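You operate a simulated robot arm through the tools that you are given. There is no shell and no other tool.

You are at the controls of a simulated robot arm. One attempt, no reset.

Task
Warm the black crucible on the plate, then carry it to the pad.
Fine: the brick pad; plate off before lifting; use the carrier and put it back. Set down upright: steel carrier.

The check looks at the end state, three seconds after you hand in, the way a careful person would. Anything else that was tipped, shoved, dropped, spilled or broken makes it a failure.

Robot
A 7-joint arm with a four-finger gripper on a trunk, on a base that drives. Base frame: it is fixed to the floor where the robot stands at the start and does not move with it; the origin is under the middle of the robot, x ahead of it, y to its left, z up. Readings come in m, degrees, newtons and seconds.
Its first joint turns from -69.0 to 172.0 degrees. Places, roughly: bench switch [0.9, 0, 0.8]; damper lever [1.2, -0.9, 1.7]; hood switch [1.1, -0.6, 1.7]; ingot mould [1, 0.7, 1]; pot switch [1.1, -0.7, 0.5]; tipping tray [1.2, -0.3, 0.9]; top of the brick pad [0.8, 0.5, 0.9]; warming plate [1.2, 0, 0.9]; white crucible [0.75, 1.25, 1.75]. Payload 3.67 kg.
The TCP is the grasp point between the finger pads, 0.028 m short of the fingertips. In the tool frame z runs along the fingers and y along their closing line. The gripper opens to 0.112 m. The gripper's body begins 0.073 m behind the TCP.
Orientation is that of the tool frame in the base frame, as [roll, pitch, yaw] about the fixed x, y, z axes, in that order (R = Rz(yaw) Ry(pitch) Rx(roll)). With the fingers straight down and closing along the base's y, the tool's x points along the base's -x, its y along +y and its z along -z.

Tools
- The arm moves only by the tool play_rows. Its argument "steps" is a list of rows, each a list of 7 numbers: the shift along the base's x, y, z in m, then the turn, a rotation vector about the base's x, y, z in degrees, then the gripper command, from -1 (fully open) to 1 (shut), values between in proportion. In form: [[x, y, z, rx, ry, rz, grip], ...]. A call has 1 to 20 rows; each row shifts and turns the commanded pose from where the row before left it. Rows are played at 5 a second. More than 0.05 m and 8.6 degrees between two rows, or a gripper value outside its range, and nothing of the call is played. Where a pose cannot be reached the arm comes as near as it can. A force on the tool above 40 N (or 10 N above the force at the start of the call, whichever is more), or a blocked arm, ends the call early, and 0.2 s more pass. The fingers move at their own pace and stop on an object; they squeeze with about 27 N. The grip force told is the motor's: it shows also when the fingers shut on nothing. Time passes only in rows, and 0.2 s behind the last, so rows that do not move let the fingers close. The reply holds the time, the measured pose of the TCP, the force on the tool along the base axes, the opening and the grip force, in the units named above and with some noise, with the torque about the TCP (base axes, N m) and any sound that the robot's microphone picked up.
- Cameras (640 x 400 px; columns grow to the right, rows downward): "scene" is now at [0.135, 0.0324, 1.6053]; the picture's right is [0.34, -0.94, -0.00], its down [-0.47, -0.17, -0.86] and it looks along [0.81, 0.29, -0.50] (base axes); focal length 278 px, centre (320, 200). "wrist" rides on the gripper at [0.06, -0.018, -0.104] in the tool frame; the picture's right is [0.29, 0.96, 0.00], its down [-0.80, 0.24, -0.55] and it looks along [-0.53, 0.16, 0.83] (tool axes); focal length 234 px, centre (320, 200). There is no depth. A picture from a camera that has moved, and an enlarged one, comes with that camera's place and axes in the base frame and with its lens.
- snapshot(camera): a new picture of that camera. The clock stands still meanwhile.
- slide_trunk(by): slides the trunk up (or, below 0, down) by that many m; the arm and the scene camera ride with it, the base frame stays. It gives what a move gives, with no picture.
- drive_base(legs): drives the robot by 1 to 6 legs, each [ahead, turn to the left] in m and degrees, along the robot's own axes; the way and the turn of a leg run together, so that a leg with both is an arc; at most 1.5 m and 180 degrees a leg. The arm and the cameras ride along, it lands a little off, and it stops where it bumps. It gives what a move gives.
- pan_tilt(pan, tilt): turns the head with the scene camera to pan (to the left, within 86 degrees either way) and tilt (down, from -29 to 69), counted from straight ahead of the robot. It gives what a move gives.
- inspect(camera, box): a new picture of the part [left, top, right, bottom] of that camera's present view, enlarged. The clock stands still meanwhile.
- finish_job(): hands the job in; it is judged then, once.

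Places have to be worked out from the pictures, the camera data and where the tool is seen. Open the gripper and draw the arm clear of the work before you hand the job in, unless the task says otherwise.

The tools are called after "Emit:" by a JSON object that holds its "op" and its "data". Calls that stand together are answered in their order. play_rows: Moves the arm, as the interface text tells. Its arguments: {"type":"object","properties":{"steps":{"type":"array","items":{"type":"array","items":{"type":"number"}}}},"required":["steps"]} The other tools are called the same way: slide_trunk (by) slides the trunk up or down; drive_base (legs) drives the base; pan_tilt (pan, tilt) turns the head that bears the scene camera; snapshot (camera) takes a picture; inspect (camera, box) takes an enlarged picture of a part of a camera's view; finish_job () hands the job in.

At the start:

```text
time_s: 0.0
position: [0.4911, 0.2188, 1.441]
ee_rot: [179.9, 0.0, 179.9]
ft_force: [0.2, 0.3, -0.4]
torque: [-0.04, -0.01, -0.01]
finger_gap: 0.1121
grip_force: 0.0
trunk travel left (down, up): [-0.725, 0.115]
robot x, y, heading: [0.0014, -0.0015, -0.1]
head pan, tilt: [19.6, 30.2]
```

scene: 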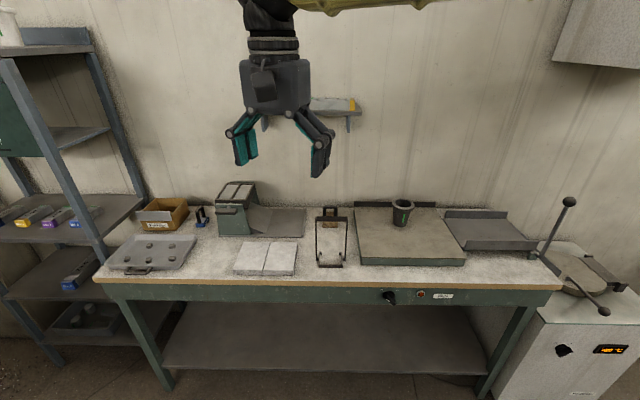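
wrist: 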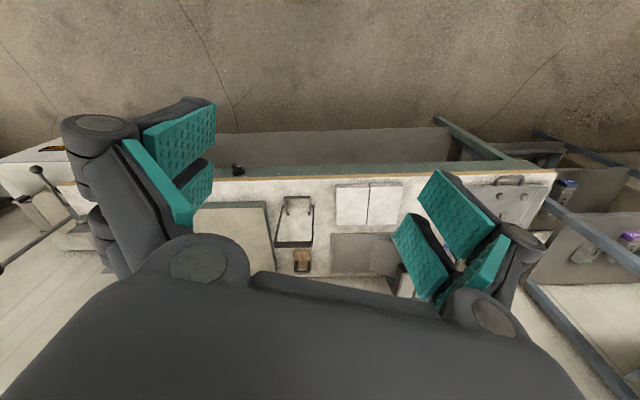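

I begin by looking closely at the bench: the carrier, crucible, plate and switch.

Emit:
{"op": "inspect", "data": {"camera": "scene", "box": [300, 180, 480, 310]}}

Emit:
{"op": "inspect", "data": {"camera": "scene", "box": [100, 160, 310, 300]}}

Emit:
{"op": "inspect", "data": {"camera": "scene", "box": [360, 270, 480, 320]}}

```text
3.08 times, centred on (390, 245) of scene
camera zoom: at [0.135, 0.0324, 1.6053], right [0.34, -0.94, 0.0], down [-0.47, -0.17, -0.86], along [0.81, 0.29, -0.5], focal length 855 px, centre (105, 62)
```

zoom: 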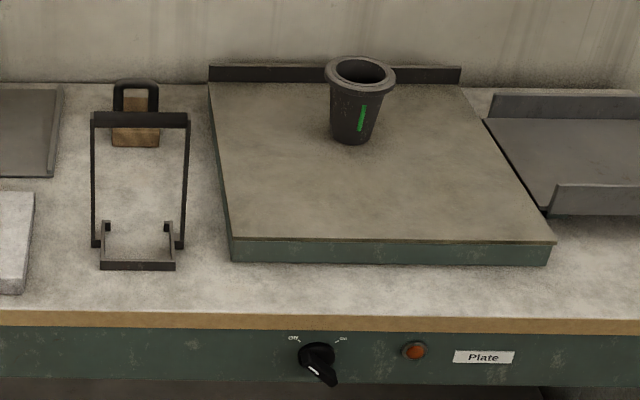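

```text
2.86 times, centred on (205, 230) of scene
camera zoom: at [0.135, 0.0324, 1.6053], right [0.34, -0.94, 0.0], down [-0.47, -0.17, -0.86], along [0.81, 0.29, -0.5], focal length 794 px, centre (649, 114)
```

zoom: 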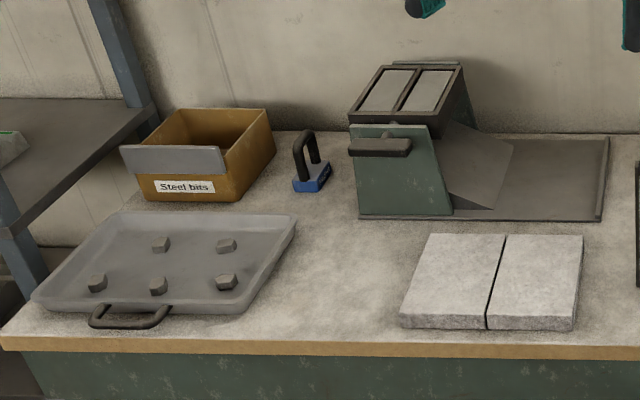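

```text
5.33 times, centred on (420, 295) of scene
camera zoom: at [0.135, 0.0324, 1.6053], right [0.34, -0.94, 0.0], down [-0.47, -0.17, -0.86], along [0.81, 0.29, -0.5], focal length 1482 px, centre (-213, -307)
```

zoom: 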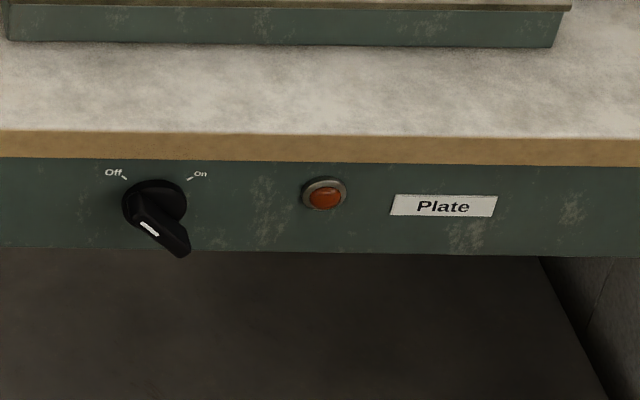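

The carrier needs a closer look, so I tilt the head and also bring the wrist camera over it; first just a head turn and zoom.

Emit:
{"op": "inspect", "data": {"camera": "scene", "box": [305, 195, 365, 275]}}

Emit:
{"op": "inspect", "data": {"camera": "scene", "box": [380, 190, 425, 235]}}

Emit:
{"op": "inspect", "data": {"camera": "scene", "box": [375, 280, 435, 312]}}

Emit:
{"op": "inspect", "data": {"camera": "wrist", "box": [180, 140, 420, 290]}}

```text
5.00 times, centred on (335, 235) of scene
camera zoom: at [0.135, 0.0324, 1.6053], right [0.34, -0.94, 0.0], down [-0.47, -0.17, -0.86], along [0.81, 0.29, -0.5], focal length 1390 px, centre (245, 25)
```

zoom: 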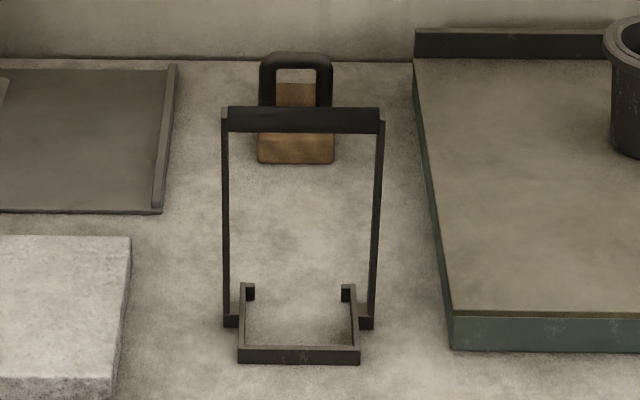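

```text
8.89 times, centred on (402, 212) of scene
camera zoom: at [0.135, 0.0324, 1.6053], right [0.34, -0.94, 0.0], down [-0.47, -0.17, -0.86], along [0.81, 0.29, -0.5], focal length 2471 px, centre (-413, 89)
```

zoom: 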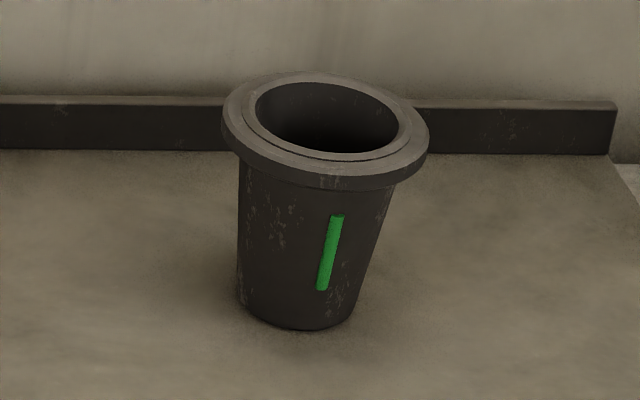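

```text
10.67 times, centred on (405, 296) of scene
camera zoom: at [0.135, 0.0324, 1.6053], right [0.34, -0.94, 0.0], down [-0.47, -0.17, -0.86], along [0.81, 0.29, -0.5], focal length 2965 px, centre (-587, -824)
```

zoom: 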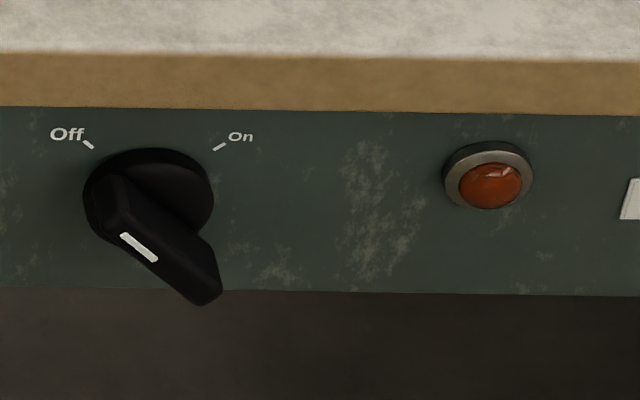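

```text
2.67 times, centred on (300, 215) of wrist
camera zoom: at [0.4321, 0.2009, 1.5454], right [-0.29, 0.96, 0.0], down [0.8, 0.24, 0.55], along [0.53, 0.16, -0.83], focal length 624 px, centre (373, 160)
```

zoom: 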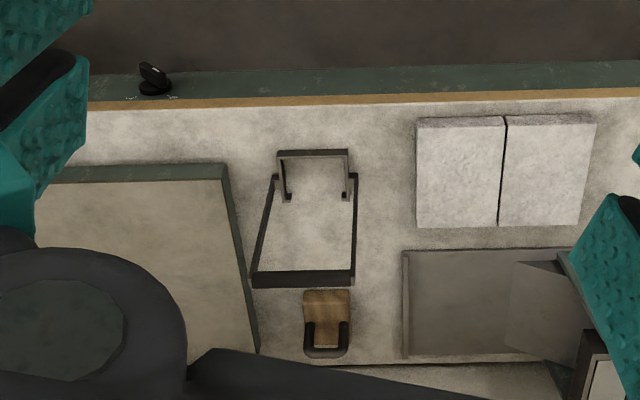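

The knob's white mark points to Off and the lamp is dark; the carrier is a standing fork with its open side to the wall, at about (0.91, 0.26), and the crucible is at about (1.19, 0.04) on the plate. That is beyond my reach from here, so I drive 0.27 m ahead with the arm held high.

Emit:
{"op": "drive_base", "data": {"legs": [[0.27, 0]]}}

Emit:
{"op": "pan_tilt", "data": {"pan": 12, "tilt": 45}}

Emit:
{"op": "snapshot", "data": {"camera": "scene"}}

Emit:
{"op": "snapshot", "data": {"camera": "wrist"}}

```text
time_s: 1.9
position: [0.7612, 0.2193, 1.441]
ee_rot: [-180.0, -0.1, 179.9]
ft_force: [0.3, 0.0, 0.1]
torque: [0.02, 0.03, 0.0]
finger_gap: 0.112
grip_force: 0.0
trunk travel left (down, up): [-0.725, 0.115]
robot x, y, heading: [0.2675, 0.002, -0.1]
head pan, tilt: [19.6, 30.2]
```

```text
time_s: 2.7
position: [0.76, 0.2178, 1.4413]
ee_rot: [-180.0, 0.0, 180.0]
ft_force: [0.0, 0.5, -1.0]
torque: [0.01, -0.02, 0.02]
finger_gap: 0.1122
grip_force: 0.1
trunk travel left (down, up): [-0.725, 0.115]
robot x, y, heading: [0.2687, 0.0012, -0.1]
head pan, tilt: [12.0, 45.0]
```

```text
taken
camera scene: at [0.3969, 0.0187, 1.5831], right [0.21, -0.98, 0.0], down [-0.69, -0.15, -0.71], along [0.69, 0.15, -0.71], focal length 278 px, centre (320, 200)
```

scene: 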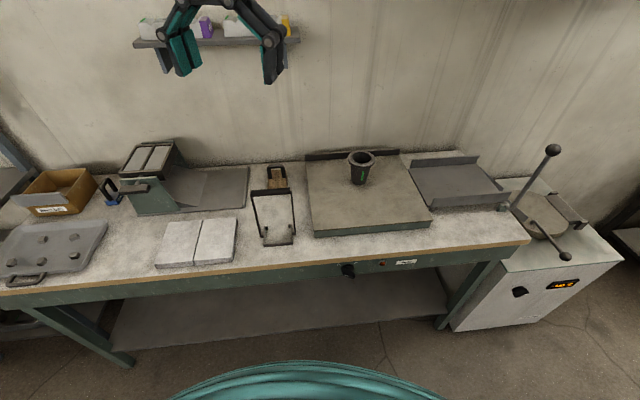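

```text
taken
camera wrist: at [0.6998, 0.2005, 1.5454], right [-0.29, 0.96, 0.0], down [0.8, 0.24, 0.55], along [0.53, 0.16, -0.83], focal length 234 px, centre (320, 200)
```

wrist: 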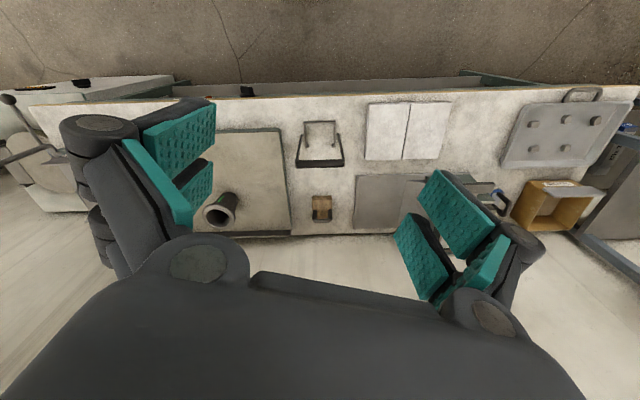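

I take enlarged views of the carrier, the crucible, the pad and the knob from here for exact positions.

Emit:
{"op": "inspect", "data": {"camera": "scene", "box": [240, 160, 310, 250]}}

Emit:
{"op": "inspect", "data": {"camera": "scene", "box": [330, 140, 394, 180]}}

Emit:
{"op": "inspect", "data": {"camera": "scene", "box": [330, 250, 420, 300]}}

Emit:
{"op": "inspect", "data": {"camera": "scene", "box": [145, 205, 245, 275]}}

Emit:
{"op": "inspect", "data": {"camera": "wrist", "box": [190, 90, 370, 240]}}

```text
4.44 times, centred on (275, 205) of scene
camera zoom: at [0.3969, 0.0187, 1.5831], right [0.21, -0.98, 0.0], down [-0.69, -0.15, -0.71], along [0.69, 0.15, -0.71], focal length 1235 px, centre (520, 178)
```

zoom: 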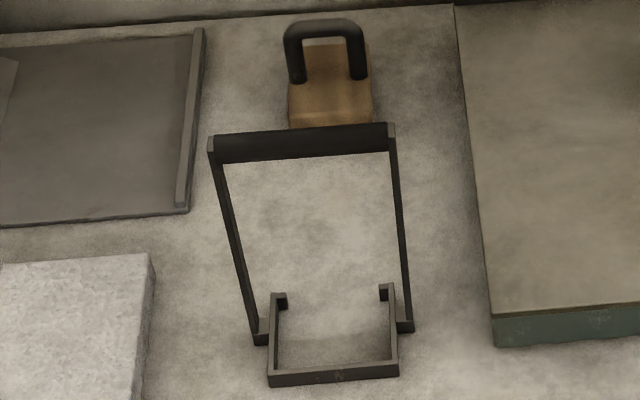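

```text
10.00 times, centred on (362, 160) of scene
camera zoom: at [0.3969, 0.0187, 1.5831], right [0.21, -0.98, 0.0], down [-0.69, -0.15, -0.71], along [0.69, 0.15, -0.71], focal length 2780 px, centre (-100, 600)
```

zoom: 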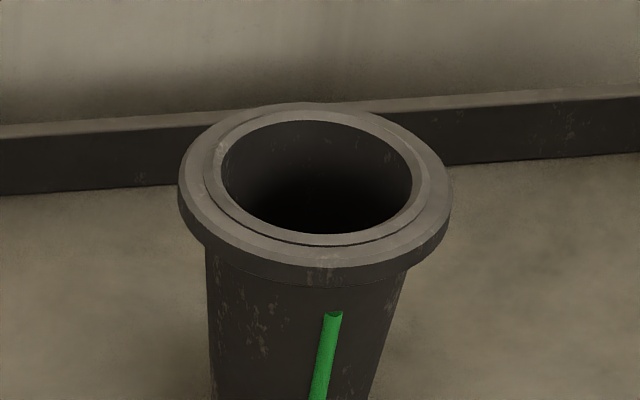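

```text
7.11 times, centred on (375, 275) of scene
camera zoom: at [0.3969, 0.0187, 1.5831], right [0.21, -0.98, 0.0], down [-0.69, -0.15, -0.71], along [0.69, 0.15, -0.71], focal length 1977 px, centre (-71, -333)
```

zoom: 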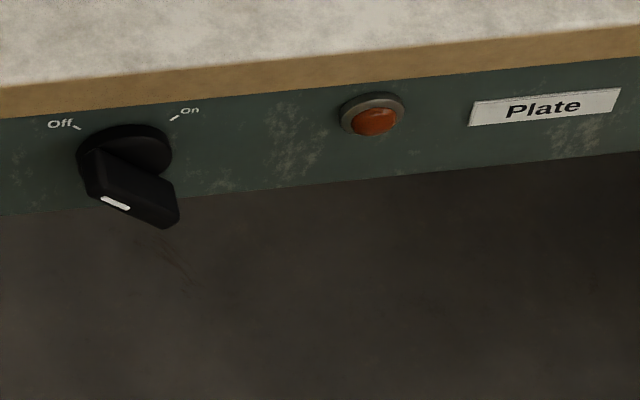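

```text
5.71 times, centred on (195, 240) of scene
camera zoom: at [0.3969, 0.0187, 1.5831], right [0.21, -0.98, 0.0], down [-0.69, -0.15, -0.71], along [0.69, 0.15, -0.71], focal length 1588 px, centre (1034, -29)
```

zoom: 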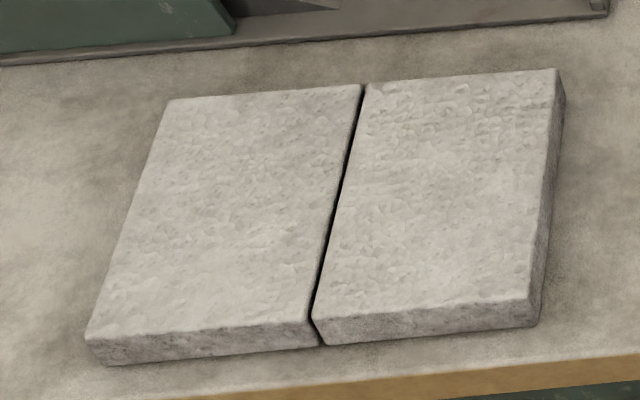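

```text
2.67 times, centred on (280, 165) of wrist
camera zoom: at [0.6998, 0.2005, 1.5454], right [-0.29, 0.96, 0.0], down [0.8, 0.24, 0.55], along [0.53, 0.16, -0.83], focal length 624 px, centre (427, 293)
```

zoom: 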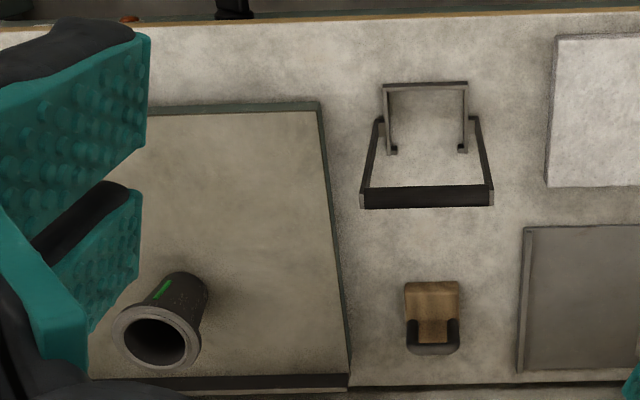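

The triangulated places: bench top z≈0.868 turned about 18°, carrier centre (0.909, 0.264) with handle bar at z≈1.06, crucible (1.190, 0.038) with rim at z≈1.008, knob front about (0.865, 0.021, 0.779) at Off. I now turn the gripper to point level along the bench normal, rolled -45° to straddle the knob bar, staying high and clear.

Emit:
{"op": "play_rows", "data": {"steps": [[-0.001, -0.0113, -0.007, 0, -8.5, 0, -1], [-0.001, -0.0113, -0.007, 0, -8.5, 0, -1], [-0.001, -0.0113, -0.007, 0, -8.5, 0, -1], [-0.001, -0.0113, -0.007, 0, -8.5, 0, -1], [-0.001, -0.0113, -0.007, 0, -8.5, 0, -1], [-0.001, -0.0113, -0.007, 0, -8.5, 0, -1], [-0.001, -0.0113, -0.007, 0, -8.5, 0, -1], [-0.001, -0.0113, -0.007, 0, -8.5, 0, -1], [-0.001, -0.0113, -0.007, 0, -8.5, 0, -1], [-0.001, -0.0113, -0.007, 0, -8.5, 0, -1], [-0.001, -0.0113, -0.007, 0, -5, 0, -1], [-0.001, -0.0113, -0.007, 0, 0, 6, -1], [-0.001, -0.0113, -0.007, 0, 0, 6, -1], [-0.001, -0.0113, -0.007, 0, 0, 6, -1]]}}

```text
time_s: 5.7
position: [0.7959, 0.1246, 1.3623]
ee_rot: [99.3, 89.8, 117.3]
ft_force: [0.0, -0.7, -0.6]
torque: [0.0, 0.0, 0.02]
finger_gap: 0.112
grip_force: 0.1
out of reach, approached as far as the arm can: row 11, 12, 13, 14
trunk travel left (down, up): [-0.725, 0.115]
robot x, y, heading: [0.2691, -0.0012, 0.1]
head pan, tilt: [12.0, 45.0]
```

The level pointing works but the wanted spot was out of reach at this height. I lower the trunk 0.3 m so the arm works nearer the knob's height, then look.

Emit:
{"op": "slide_trunk", "data": {"by": -0.3}}

Emit:
{"op": "snapshot", "data": {"camera": "scene"}}

Emit:
{"op": "snapshot", "data": {"camera": "wrist"}}

```text
time_s: 8.7
position: [0.7936, 0.1277, 1.0616]
ee_rot: [103.4, 89.8, 121.5]
ft_force: [0.7, -0.2, 0.1]
torque: [0.01, 0.03, 0.0]
finger_gap: 0.1121
grip_force: 0.2
trunk travel left (down, up): [-0.425, 0.415]
robot x, y, heading: [0.2658, 0.0019, 0.0]
head pan, tilt: [12.0, 45.0]
```

```text
taken
camera scene: at [0.3973, 0.0187, 1.283], right [0.21, -0.98, 0.0], down [-0.69, -0.15, -0.71], along [0.69, 0.15, -0.71], focal length 278 px, centre (320, 200)
```

scene: 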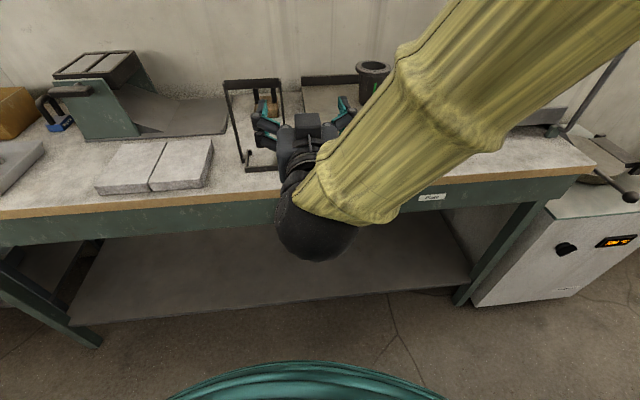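

```text
taken
camera wrist: at [0.7004, 0.0777, 1.0021], right [-0.3, 0.91, -0.29], down [-0.6, 0.06, 0.8], along [0.74, 0.41, 0.53], focal length 234 px, centre (320, 200)
```

wrist: 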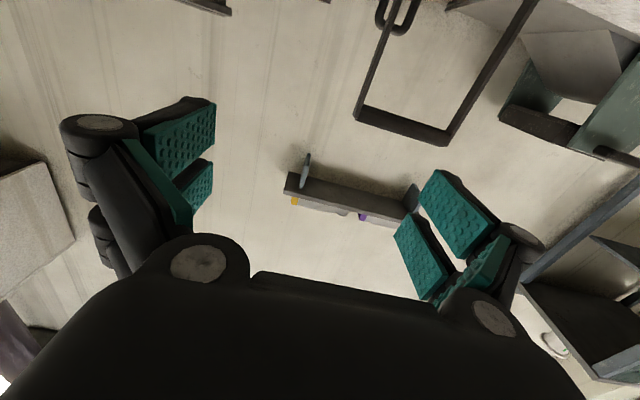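

The forearm reaches in from the right with the gripper level, well clear of things. I move down and right to a spot 8 cm in front of the knob while rolling -45° about the bench normal, fingers partly closed.

Emit:
{"op": "play_rows", "data": {"steps": [[-0.0015, -0.0135, -0.02, -7.13, -2.32, 0, 0.1], [-0.0015, -0.0135, -0.02, -7.13, -2.32, 0, 0.1], [-0.0015, -0.0135, -0.02, -7.13, -2.32, 0, 0.1], [-0.0015, -0.0135, -0.02, -7.13, -2.32, 0, 0.1], [-0.0015, -0.0135, -0.02, -7.13, -2.32, 0, 0.1], [-0.0015, -0.0135, -0.02, -7.13, -2.32, 0, 0.1], [-0.0015, -0.0135, -0.02, 0, 0, 0, 0.1], [-0.0015, -0.0135, -0.02, 0, 0, 0, 0.1], [-0.0015, -0.0135, -0.02, 0, 0, 0, 0.1], [-0.0015, -0.0135, -0.02, 0, 0, 0, 0.1]]}}

Emit:
{"op": "snapshot", "data": {"camera": "scene"}}

```text
time_s: 10.8
position: [0.8664, 0.0387, 0.9216]
ee_rot: [-84.8, 51.6, -72.3]
ft_force: [-0.3, -0.5, 0.1]
torque: [-0.02, 0.0, 0.0]
finger_gap: 0.0503
grip_force: 0.1
out of reach, approached as far as the arm can: row 1, 2, 3, 4, 5, 6, 7, 8, 9, 10
trunk travel left (down, up): [-0.425, 0.415]
robot x, y, heading: [0.2669, -0.0011, -0.1]
head pan, tilt: [12.0, 45.0]
stopped in row 10: the arm was blocked; the commanded pose is now the measured one
```

```text
taken
camera scene: at [0.3971, 0.0187, 1.283], right [0.21, -0.98, 0.0], down [-0.69, -0.15, -0.71], along [0.69, 0.15, -0.71], focal length 278 px, centre (320, 200)
```

scene: 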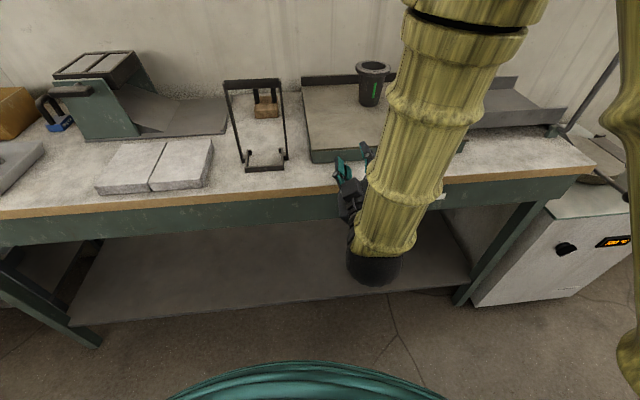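

The arm could not fold that close to the robot and stopped short at (0.866, 0.039, 0.92), touching nothing. The knob is better worked from farther off, so I back the robot up 0.27 m straight away from the bench.

Emit:
{"op": "drive_base", "data": {"legs": [[-0.27, 0]]}}

Emit:
{"op": "play_rows", "data": {"steps": [[0, 0, 0, 0, 0, 0, 0.1]]}}

Emit:
{"op": "snapshot", "data": {"camera": "scene"}}

```text
time_s: 12.7
position: [0.5978, 0.0418, 0.922]
ee_rot: [-84.7, 51.4, -71.7]
ft_force: [0.6, 0.1, 0.1]
torque: [0.0, 0.02, -0.01]
finger_gap: 0.0503
grip_force: 0.1
trunk travel left (down, up): [-0.425, 0.415]
robot x, y, heading: [-0.0032, -0.0033, 0.4]
head pan, tilt: [12.0, 45.0]
```

```text
time_s: 13.1
position: [0.5981, 0.0408, 0.9222]
ee_rot: [-84.7, 51.6, -71.8]
ft_force: [0.5, 0.9, -0.3]
torque: [0.0, -0.01, 0.0]
finger_gap: 0.0506
grip_force: 0.2
trunk travel left (down, up): [-0.425, 0.415]
robot x, y, heading: [0.0021, -0.0004, 0.4]
head pan, tilt: [12.0, 45.0]
```

```text
taken
camera scene: at [0.1289, 0.019, 1.2829], right [0.21, -0.98, 0.0], down [-0.69, -0.15, -0.71], along [0.69, 0.15, -0.71], focal length 278 px, centre (320, 200)
```

scene: 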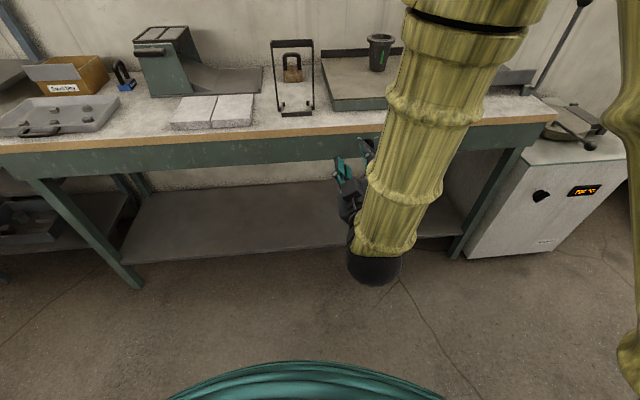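

Now I have room. I move from (0.598, 0.041, 0.922) to about 8 cm in front of the knob, correcting the tool's orientation to point along the bench normal.

Emit:
{"op": "play_rows", "data": {"steps": [[0.015, -0.006, -0.0179, -1.835, 0.325, 0.94, 0.1], [0.015, -0.006, -0.0179, -1.835, 0.325, 0.94, 0.1], [0.02, -0.006, -0.0179, -1.835, 0.325, 0.94, 0.1], [0.02, -0.006, -0.0179, -1.835, 0.325, 0.94, 0.1], [0.025, -0.006, -0.0179, 0, 0, 0, 0.1], [0.025, -0.006, -0.0179, 0, 0, 0, 0.1], [0.025, -0.006, -0.0179, 0, 0, 0, 0.1], [0.025, -0.006, -0.0177, 0, 0, 0, 0.1], [0, 0, 0, 0, 0, 0, 0.1]]}}

Emit:
{"op": "snapshot", "data": {"camera": "scene"}}

Emit:
{"op": "snapshot", "data": {"camera": "wrist"}}

```text
time_s: 15.1
position: [0.7705, -0.0144, 0.7797]
ee_rot: [-90.1, 45.6, -72.7]
ft_force: [0.3, 0.1, -0.3]
torque: [0.02, -0.05, -0.03]
finger_gap: 0.0506
grip_force: 0.0
trunk travel left (down, up): [-0.425, 0.415]
robot x, y, heading: [0.0032, 0.006, 0.2]
head pan, tilt: [12.0, 45.0]
```

```text
taken
camera scene: at [0.129, 0.0188, 1.283], right [0.21, -0.98, 0.0], down [-0.69, -0.15, -0.71], along [0.69, 0.15, -0.71], focal length 278 px, centre (320, 200)
```

scene: 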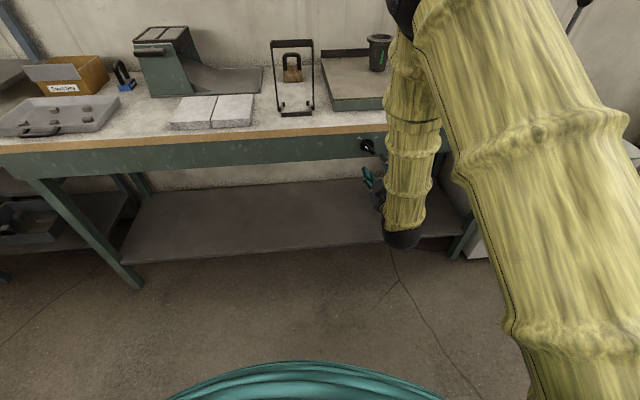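

```text
taken
camera wrist: at [0.6886, -0.098, 0.7481], right [-0.15, 0.46, -0.88], down [-0.75, 0.53, 0.4], along [0.65, 0.71, 0.27], focal length 234 px, centre (320, 200)
```

wrist: 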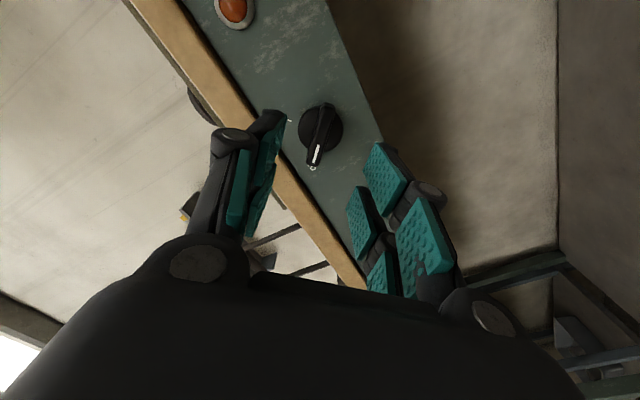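

The wrist camera sees the knob between the fingers. I enlarge it to fix its place.

Emit:
{"op": "inspect", "data": {"camera": "wrist", "box": [260, 80, 380, 190]}}

Emit:
{"op": "inspect", "data": {"camera": "scene", "box": [340, 120, 430, 250]}}

```text
3.64 times, centred on (320, 135) of wrist
camera zoom: at [0.6886, -0.098, 0.7481], right [-0.15, 0.46, -0.88], down [-0.75, 0.53, 0.4], along [0.65, 0.71, 0.27], focal length 852 px, centre (320, 436)
```

zoom: 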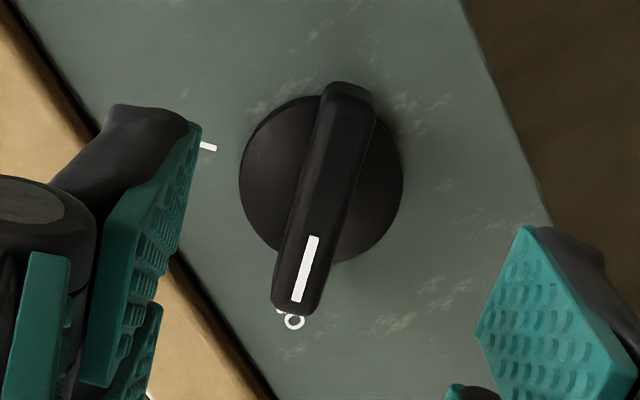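

```text
3.08 times, centred on (385, 185) of scene
camera zoom: at [0.129, 0.0188, 1.283], right [0.21, -0.98, 0.0], down [-0.69, -0.15, -0.71], along [0.69, 0.15, -0.71], focal length 855 px, centre (120, 246)
```

zoom: 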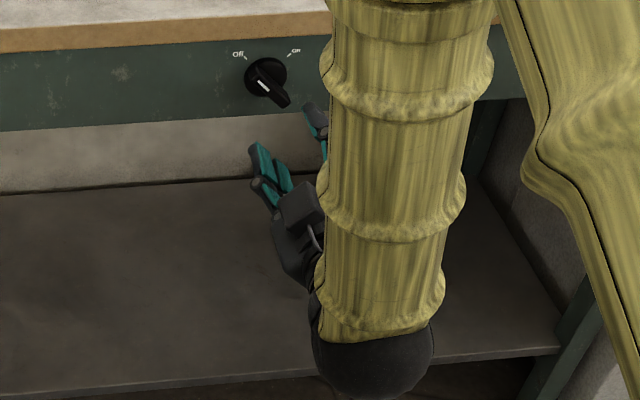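

The knob bar's front centre triangulates to (0.864, 0.019, 0.780); the bar lies across the closing line as wanted. I advance 87 mm so the fingertips overlap the bar by ~16 mm without reaching its base disc.

Emit:
{"op": "play_rows", "data": {"steps": [[0.0164, 0.006, 0.0002, 0, 0, 0, 0.1], [0.0164, 0.006, 0.0002, 0, 0, 0, 0.1], [0.0164, 0.006, 0.0002, 0, 0, 0, 0.1], [0.0164, 0.006, 0.0002, 0, 0, 0, 0.1], [0.0162, 0.0058, 0.0002, 0, 0, 0, 0.1], [0, 0, 0, 0, 0, 0, 0.1]]}}

Emit:
{"op": "snapshot", "data": {"camera": "wrist"}}

Emit:
{"op": "inspect", "data": {"camera": "scene", "box": [340, 110, 430, 220]}}

```text
time_s: 16.5
position: [0.8548, 0.0127, 0.7831]
ee_rot: [-89.9, 45.9, -72.9]
ft_force: [0.1, -0.5, -0.7]
torque: [-0.02, 0.03, 0.01]
finger_gap: 0.0505
grip_force: 0.0
trunk travel left (down, up): [-0.425, 0.415]
robot x, y, heading: [0.0008, -0.0011, 0.2]
head pan, tilt: [12.0, 45.0]
```

```text
taken
camera wrist: at [0.7711, -0.0699, 0.7519], right [-0.14, 0.47, -0.87], down [-0.74, 0.53, 0.4], along [0.65, 0.71, 0.27], focal length 234 px, centre (320, 200)
```

wrist: 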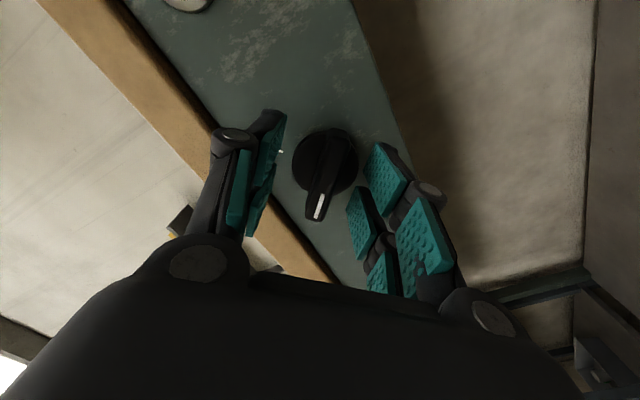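

```text
3.64 times, centred on (385, 165) of scene
camera zoom: at [0.129, 0.0189, 1.2829], right [0.21, -0.98, 0.0], down [-0.69, -0.15, -0.71], along [0.69, 0.15, -0.71], focal length 1011 px, centre (84, 327)
```

zoom: 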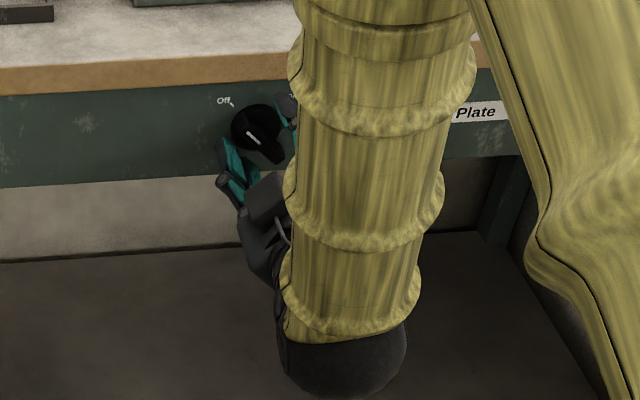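

The bar sits between the finger pads. I close the fingers on it.

Emit:
{"op": "play_rows", "data": {"steps": [[0, 0, 0, 0, 0, 0, 1], [0, 0, 0, 0, 0, 0, 1], [0, 0, 0, 0, 0, 0, 1]]}}

Emit:
{"op": "snapshot", "data": {"camera": "wrist"}}

```text
time_s: 17.3
position: [0.8535, 0.0154, 0.779]
ee_rot: [-90.3, 45.7, -73.0]
ft_force: [-4.7, 22.6, -10.0]
torque: [-0.37, 0.9, -0.01]
finger_gap: 0.0131
grip_force: 45.4
trunk travel left (down, up): [-0.425, 0.415]
robot x, y, heading: [0.0026, 0.0002, 0.1]
head pan, tilt: [12.0, 45.0]
```

```text
taken
camera wrist: at [0.7704, -0.0677, 0.7493], right [-0.15, 0.46, -0.87], down [-0.74, 0.53, 0.41], along [0.65, 0.71, 0.27], focal length 234 px, centre (320, 200)
```

wrist: 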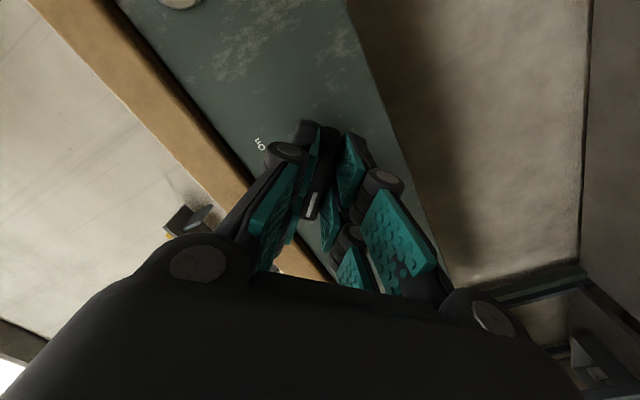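

Gripped at 13 mm; the side force of ~24 N along the closing line says the tool sits ~3 mm off the knob's middle. I shift toward the force to relax it.

Emit:
{"op": "play_rows", "data": {"steps": [[-0.0006, 0.002, -0.002, 0, 0, 0, 1], [0, 0, 0, 0, 0, 0, 1]]}}

```text
time_s: 17.9
position: [0.8528, 0.0156, 0.7802]
ee_rot: [-89.9, 45.7, -73.0]
ft_force: [0.8, 18.7, -0.7]
torque: [-0.29, 0.67, -0.25]
finger_gap: 0.013
grip_force: 45.4
trunk travel left (down, up): [-0.425, 0.415]
robot x, y, heading: [0.0006, 0.0009, 0.4]
head pan, tilt: [12.0, 45.0]
```

The vertical part is relaxed; some sideways force remains, so I shift 4 mm more to the left.

Emit:
{"op": "play_rows", "data": {"steps": [[-0.001, 0.003, 0, 0, 0, 0, 1], [0, 0, 0, 0, 0, 0, 1]]}}

```text
time_s: 18.5
position: [0.8535, 0.0171, 0.7794]
ee_rot: [-89.9, 45.7, -73.0]
ft_force: [22.6, 3.3, 19.5]
torque: [0.32, -0.97, 0.47]
finger_gap: 0.0127
grip_force: 45.1
trunk travel left (down, up): [-0.425, 0.415]
robot x, y, heading: [-0.0008, -0.0015, 0.2]
head pan, tilt: [12.0, 45.0]
```

The force now comes from friction in other directions; I loosen the fingers to a ~15 mm gap so the bar sits with slight play and side loads vanish, then read the force.

Emit:
{"op": "play_rows", "data": {"steps": [[0, 0, 0, 0, 0, 0, 0.72], [0, 0, 0, 0, 0, 0, 0.72]]}}

```text
time_s: 19.1
position: [0.8513, 0.0185, 0.7766]
ee_rot: [-90.4, 45.9, -73.1]
ft_force: [2.0, -9.5, 5.3]
torque: [0.02, -0.11, -0.31]
finger_gap: 0.0212
grip_force: 5.2
trunk travel left (down, up): [-0.425, 0.415]
robot x, y, heading: [-0.0025, -0.0004, 0.4]
head pan, tilt: [12.0, 45.0]
```

One finger now presses lightly from the other side, so the true centre lies ~2–3 mm back; I shift that way and check.

Emit:
{"op": "play_rows", "data": {"steps": [[0.0005, -0.0017, 0.0018, 0, 0, 0, 0.72], [0, 0, 0, 0, 0, 0, 0.72]]}}

```text
time_s: 19.7
position: [0.8508, 0.0166, 0.777]
ee_rot: [-90.4, 45.9, -73.0]
ft_force: [-0.5, -2.7, 2.0]
torque: [0.0, -0.1, -0.05]
finger_gap: 0.0179
grip_force: 1.9
trunk travel left (down, up): [-0.425, 0.415]
robot x, y, heading: [-0.0017, 0.0013, 0.3]
head pan, tilt: [12.0, 45.0]
```

Nearly centred (3 N). I now turn the tool clockwise +90° about its own axis toward On.

Emit:
{"op": "play_rows", "data": {"steps": [[0.0002, -0.0007, 0.0007, 7.155, 2.235, 0, 0.74], [0, 0, 0, 7.155, 2.235, 0, 0.74], [0, 0, 0, 7.155, 2.235, 0, 0.74], [0, 0, 0, 7.155, 2.235, 0, 0.74], [0, 0, 0, 7.155, 2.235, 0, 0.74], [0, 0, 0, 7.155, 2.235, 0, 0.74], [0, 0, 0, 7.155, 2.235, 0, 0.74], [0, 0, 0, 7.155, 2.235, 0, 0.74], [0, 0, 0, 7.155, 2.235, 0, 0.74], [0, 0, 0, 7.155, 2.235, 0, 0.74], [0, 0, 0, 7.155, 2.235, 0, 0.74], [0, 0, 0, 7.155, 2.235, 0, 0.74]]}}

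Emit:
{"op": "inspect", "data": {"camera": "scene", "box": [340, 110, 430, 220]}}

Emit:
{"op": "snapshot", "data": {"camera": "wrist"}}

```text
time_s: 22.3
position: [0.8503, 0.026, 0.7778]
ee_rot: [88.9, 44.9, 106.6]
ft_force: [2.9, -14.9, -7.8]
torque: [-0.16, 0.27, -0.31]
finger_gap: 0.0232
grip_force: 8.5
trunk travel left (down, up): [-0.425, 0.415]
robot x, y, heading: [0.0008, -0.0005, 0.3]
head pan, tilt: [12.0, 45.0]
```

```text
3.64 times, centred on (385, 165) of scene
camera zoom: at [0.1301, 0.0174, 1.2827], right [0.21, -0.98, 0.0], down [-0.69, -0.15, -0.71], along [0.69, 0.15, -0.71], focal length 1011 px, centre (84, 327)
```

zoom: 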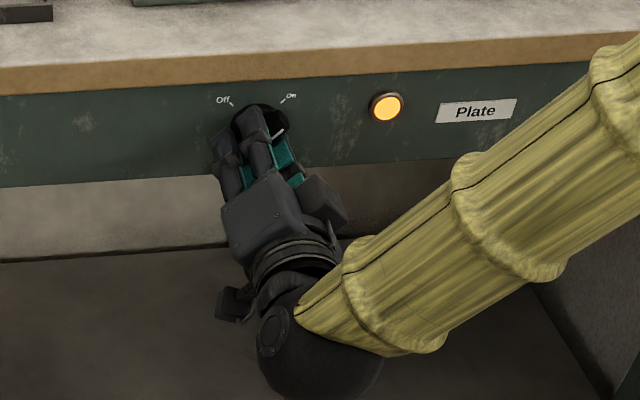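

```text
taken
camera wrist: at [0.7421, 0.0238, 0.7229], right [-0.27, 0.84, 0.48], down [-0.42, -0.55, 0.72], along [0.87, 0.0, 0.5], focal length 234 px, centre (320, 200)
```

wrist: 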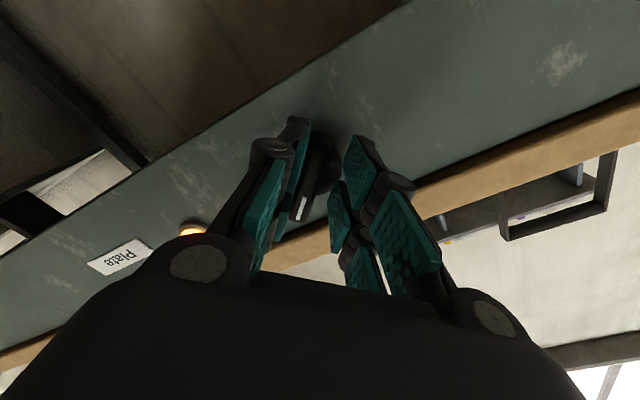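

The lamp is lit, so the plate is on (t≈22 s). I open the fingers, back off 8 cm keeping this roll ready for switching off, and look at the crucible.

Emit:
{"op": "play_rows", "data": {"steps": [[0, 0, 0, 0, 0, 0, 0.1], [0, 0, 0, 0, 0, 0, 0.1], [-0.019, -0.006, 0, 0, 0, 0, 0.1], [-0.019, -0.006, 0, 0, 0, 0, 0.1], [-0.019, -0.006, 0, 0, 0, 0, 0.1], [-0.019, -0.006, 0, 0, 0, 0, 0.1]]}}

Emit:
{"op": "snapshot", "data": {"camera": "scene"}}

Emit:
{"op": "inspect", "data": {"camera": "wrist", "box": [200, 60, 440, 210]}}

Emit:
{"op": "inspect", "data": {"camera": "scene", "box": [350, 20, 420, 80]}}

```text
time_s: 23.7
position: [0.7716, 0.0025, 0.7791]
ee_rot: [88.7, 45.0, 106.5]
ft_force: [-0.3, -0.7, 0.4]
torque: [0.02, 0.02, 0.03]
finger_gap: 0.0502
grip_force: 0.2
trunk travel left (down, up): [-0.425, 0.415]
robot x, y, heading: [-0.0039, -0.0027, 0.6]
head pan, tilt: [12.0, 45.0]
```

```text
taken
camera scene: at [0.1289, 0.0185, 1.283], right [0.21, -0.98, 0.0], down [-0.69, -0.15, -0.71], along [0.69, 0.15, -0.71], focal length 278 px, centre (320, 200)
```

scene: 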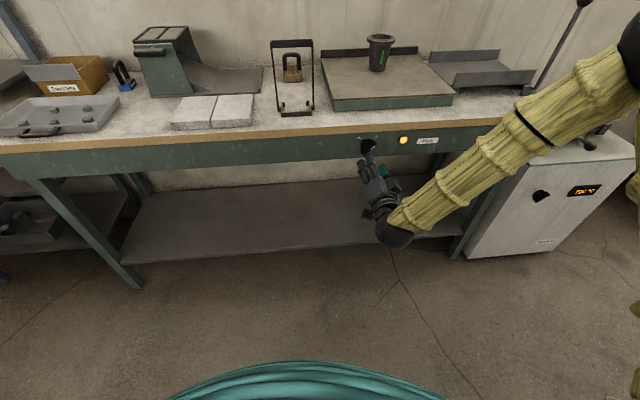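

```text
2.67 times, centred on (320, 135) of wrist
camera zoom: at [0.6647, -0.0009, 0.7228], right [-0.27, 0.84, 0.47], down [-0.42, -0.55, 0.72], along [0.87, 0.0, 0.5], focal length 624 px, centre (320, 373)
```

zoom: 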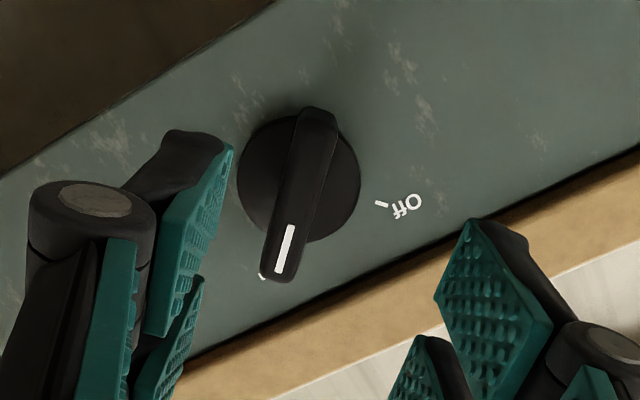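

```text
6.67 times, centred on (385, 50) of scene
camera zoom: at [0.1289, 0.0185, 1.283], right [0.21, -0.98, 0.0], down [-0.69, -0.15, -0.71], along [0.69, 0.15, -0.71], focal length 1853 px, centre (-113, 1200)
```

zoom: 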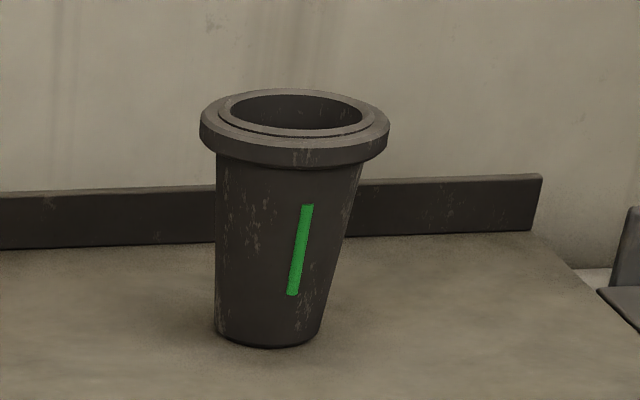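

The crucible's strip is still green and the knob stands at On. I shift 12 mm right to recentre on the knob axis and wait with the plate on.

Emit:
{"op": "play_rows", "data": {"steps": [[0.0018, -0.0057, 0.0007, 0, 0, 0, 0.1], [0.0018, -0.0057, 0.0007, 0, 0, 0, 0.1], [0, 0, 0, 0, 0, 0, 0.1], [0, 0, 0, 0, 0, 0, 0.1], [0, 0, 0, 0, 0, 0, 0.1], [0, 0, 0, 0, 0, 0, 0.1], [0, 0, 0, 0, 0, 0, 0.1], [0, 0, 0, 0, 0, 0, 0.1], [0, 0, 0, 0, 0, 0, 0.1], [0, 0, 0, 0, 0, 0, 0.1], [0, 0, 0, 0, 0, 0, 0.1], [0, 0, 0, 0, 0, 0, 0.1], [0, 0, 0, 0, 0, 0, 0.1], [0, 0, 0, 0, 0, 0, 0.1], [0, 0, 0, 0, 0, 0, 0.1]]}}

Emit:
{"op": "inspect", "data": {"camera": "scene", "box": [350, 20, 450, 150]}}

Emit:
{"op": "inspect", "data": {"camera": "wrist", "box": [200, 60, 440, 210]}}

```text
time_s: 26.9
position: [0.7769, -0.009, 0.7813]
ee_rot: [88.7, 45.0, 106.5]
ft_force: [0.2, 0.2, 0.7]
torque: [0.03, -0.01, 0.0]
finger_gap: 0.0504
grip_force: 0.0
trunk travel left (down, up): [-0.425, 0.415]
robot x, y, heading: [-0.0007, -0.0022, 0.4]
head pan, tilt: [12.0, 45.0]
```

```text
3.08 times, centred on (400, 85) of scene
camera zoom: at [0.129, 0.0186, 1.2829], right [0.21, -0.98, 0.0], down [-0.69, -0.15, -0.71], along [0.69, 0.15, -0.71], focal length 855 px, centre (74, 554)
```

zoom: 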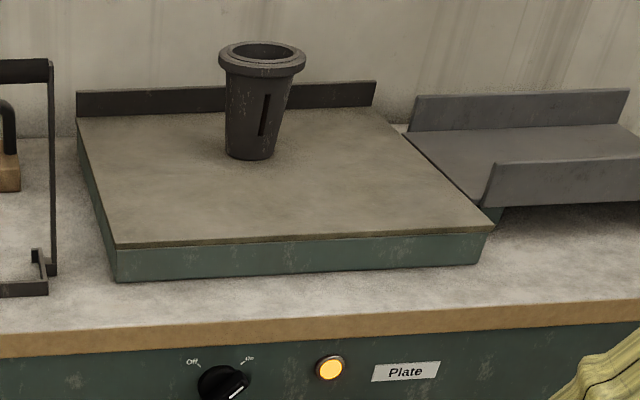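

```text
2.67 times, centred on (320, 135) of wrist
camera zoom: at [0.6695, -0.0121, 0.7244], right [-0.27, 0.84, 0.47], down [-0.42, -0.55, 0.72], along [0.87, 0.0, 0.5], focal length 624 px, centre (320, 373)
```

zoom: 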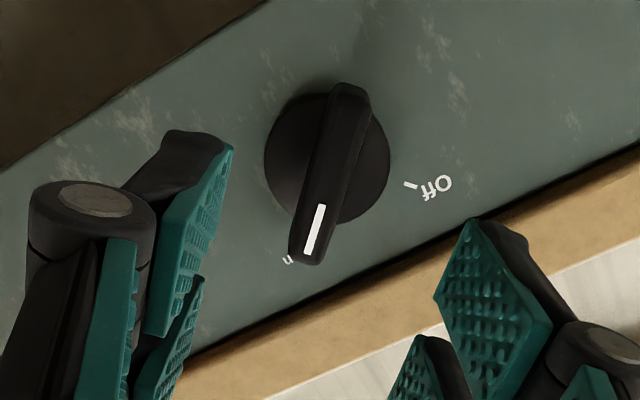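

The strip on the crucible has changed from green to dark; I look closer before deciding.

Emit:
{"op": "inspect", "data": {"camera": "scene", "box": [360, 25, 400, 75]}}

```text
8.00 times, centred on (380, 50) of scene
camera zoom: at [0.129, 0.0186, 1.2829], right [0.21, -0.98, 0.0], down [-0.69, -0.15, -0.71], along [0.69, 0.15, -0.71], focal length 2224 px, centre (-160, 1400)
```

zoom: 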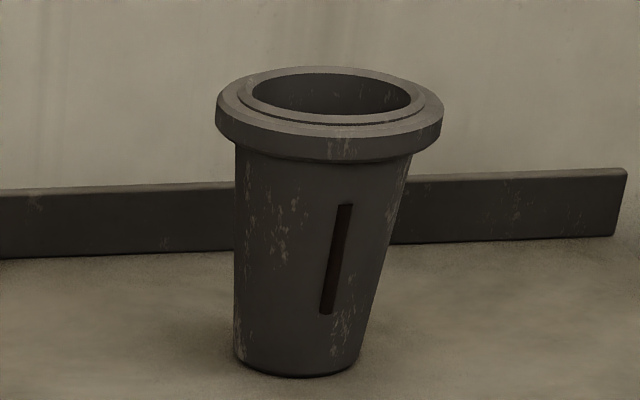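

The strip is now dark rather than green. I wait two more seconds to see whether it is settled or passing to another colour.

Emit:
{"op": "play_rows", "data": {"steps": [[0, 0, 0, 0, 0, 0, 0.1], [0, 0, 0, 0, 0, 0, 0.1], [0, 0, 0, 0, 0, 0, 0.1], [0, 0, 0, 0, 0, 0, 0.1], [0, 0, 0, 0, 0, 0, 0.1], [0, 0, 0, 0, 0, 0, 0.1], [0, 0, 0, 0, 0, 0, 0.1], [0, 0, 0, 0, 0, 0, 0.1], [0, 0, 0, 0, 0, 0, 0.1]]}}

Emit:
{"op": "inspect", "data": {"camera": "scene", "box": [360, 25, 400, 75]}}

```text
time_s: 28.9
position: [0.7772, -0.0096, 0.782]
ee_rot: [88.8, 45.1, 106.6]
ft_force: [-0.2, 0.1, -0.6]
torque: [0.0, -0.03, 0.0]
finger_gap: 0.0504
grip_force: 0.1
trunk travel left (down, up): [-0.425, 0.415]
robot x, y, heading: [0.0003, -0.0038, 0.3]
head pan, tilt: [12.0, 45.0]
```

```text
8.00 times, centred on (380, 50) of scene
camera zoom: at [0.129, 0.0186, 1.2829], right [0.21, -0.98, 0.0], down [-0.69, -0.15, -0.71], along [0.69, 0.15, -0.71], focal length 2224 px, centre (-160, 1400)
```

zoom: 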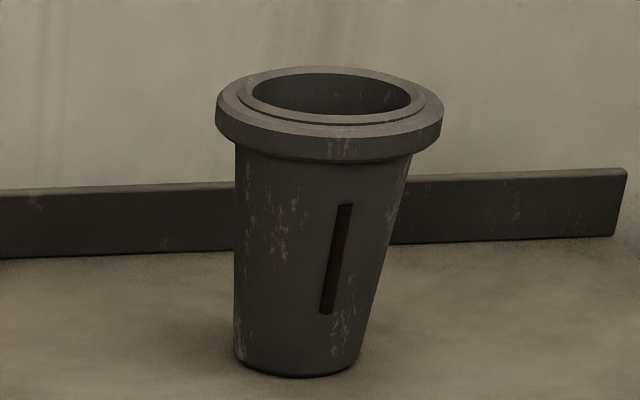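

Still a steady dark strip, so the crucible has changed state: it is warm. With margin added by the time the switching takes, I now advance to the knob again to turn the plate off.

Emit:
{"op": "play_rows", "data": {"steps": [[0.0151, 0.005, -0.0004, 0, 0, 0, 0.1], [0.0151, 0.005, -0.0004, 0, 0, 0, 0.1], [0.0151, 0.005, -0.0004, 0, 0, 0, 0.1], [0.0151, 0.005, -0.0004, 0, 0, 0, 0.1], [0.0151, 0.005, -0.0004, 0, 0, 0, 0.1], [0, 0, 0, 0, 0, 0, 0.1], [0, 0, 0, 0, 0, 0, 0.5], [0, 0, 0, 0, 0, 0, 0.72], [0, 0, 0, 0, 0, 0, 0.72]]}}

Emit:
{"op": "inspect", "data": {"camera": "wrist", "box": [200, 60, 440, 210]}}

```text
time_s: 30.9
position: [0.8519, 0.0139, 0.7802]
ee_rot: [88.7, 45.0, 106.5]
ft_force: [0.3, 3.5, 2.4]
torque: [-0.02, -0.08, 0.06]
finger_gap: 0.0176
grip_force: 2.3
trunk travel left (down, up): [-0.425, 0.415]
robot x, y, heading: [-0.0009, -0.0007, 0.4]
head pan, tilt: [12.0, 45.0]
```

```text
2.67 times, centred on (320, 135) of wrist
camera zoom: at [0.7453, 0.0125, 0.7236], right [-0.27, 0.84, 0.47], down [-0.42, -0.55, 0.72], along [0.87, 0.0, 0.5], focal length 624 px, centre (320, 373)
```

zoom: 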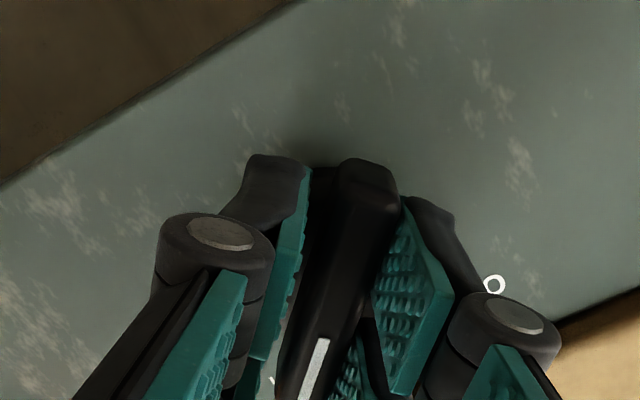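

The bar is between the pads with only 4 N of side load. I turn -90° back to Off.

Emit:
{"op": "play_rows", "data": {"steps": [[-0.0002, 0.001, 0.0008, -7.155, -2.235, 0, 0.74], [0, 0, 0, -7.155, -2.235, 0, 0.74], [0, 0, 0, -7.155, -2.235, 0, 0.74], [0, 0, 0, -7.155, -2.235, 0, 0.74], [0, 0, 0, -7.155, -2.235, 0, 0.74], [0, 0, 0, -7.155, -2.235, 0, 0.74], [0, 0, 0, -7.155, -2.235, 0, 0.74], [0, 0, 0, -7.155, -2.235, 0, 0.74], [0, 0, 0, -7.155, -2.235, 0, 0.74], [0, 0, 0, -7.155, -2.235, 0, 0.74], [0, 0, 0, -7.155, -2.235, 0, 0.74], [0, 0, 0, -7.155, -2.235, 0, 0.74]]}}

Emit:
{"op": "snapshot", "data": {"camera": "wrist"}}

Emit:
{"op": "inspect", "data": {"camera": "scene", "box": [340, 20, 450, 180]}}

```text
time_s: 33.5
position: [0.8519, 0.0146, 0.782]
ee_rot: [-90.1, 45.2, -72.2]
ft_force: [-1.6, 3.9, -2.5]
torque: [-0.11, 0.08, 0.19]
finger_gap: 0.0171
grip_force: 2.1
trunk travel left (down, up): [-0.425, 0.415]
robot x, y, heading: [-0.0005, 0.0009, 0.3]
head pan, tilt: [12.0, 45.0]
```

```text
taken
camera wrist: at [0.771, -0.0701, 0.7513], right [-0.15, 0.45, -0.88], down [-0.75, 0.53, 0.4], along [0.64, 0.72, 0.26], focal length 234 px, centre (320, 200)
```

wrist: 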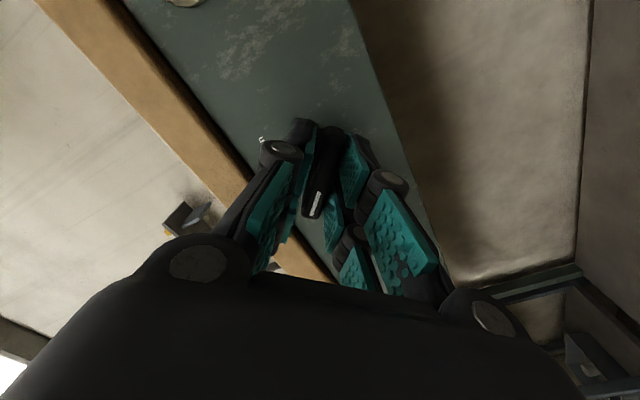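

```text
2.50 times, centred on (395, 100) of scene
camera zoom: at [0.129, 0.019, 1.2829], right [0.21, -0.98, 0.0], down [-0.69, -0.15, -0.71], along [0.69, 0.15, -0.71], focal length 695 px, centre (132, 450)
```

zoom: 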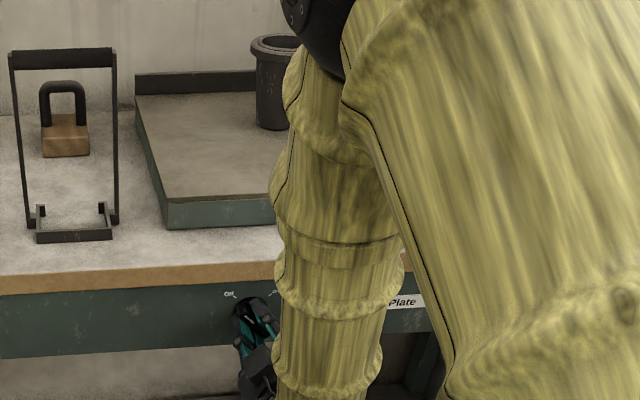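

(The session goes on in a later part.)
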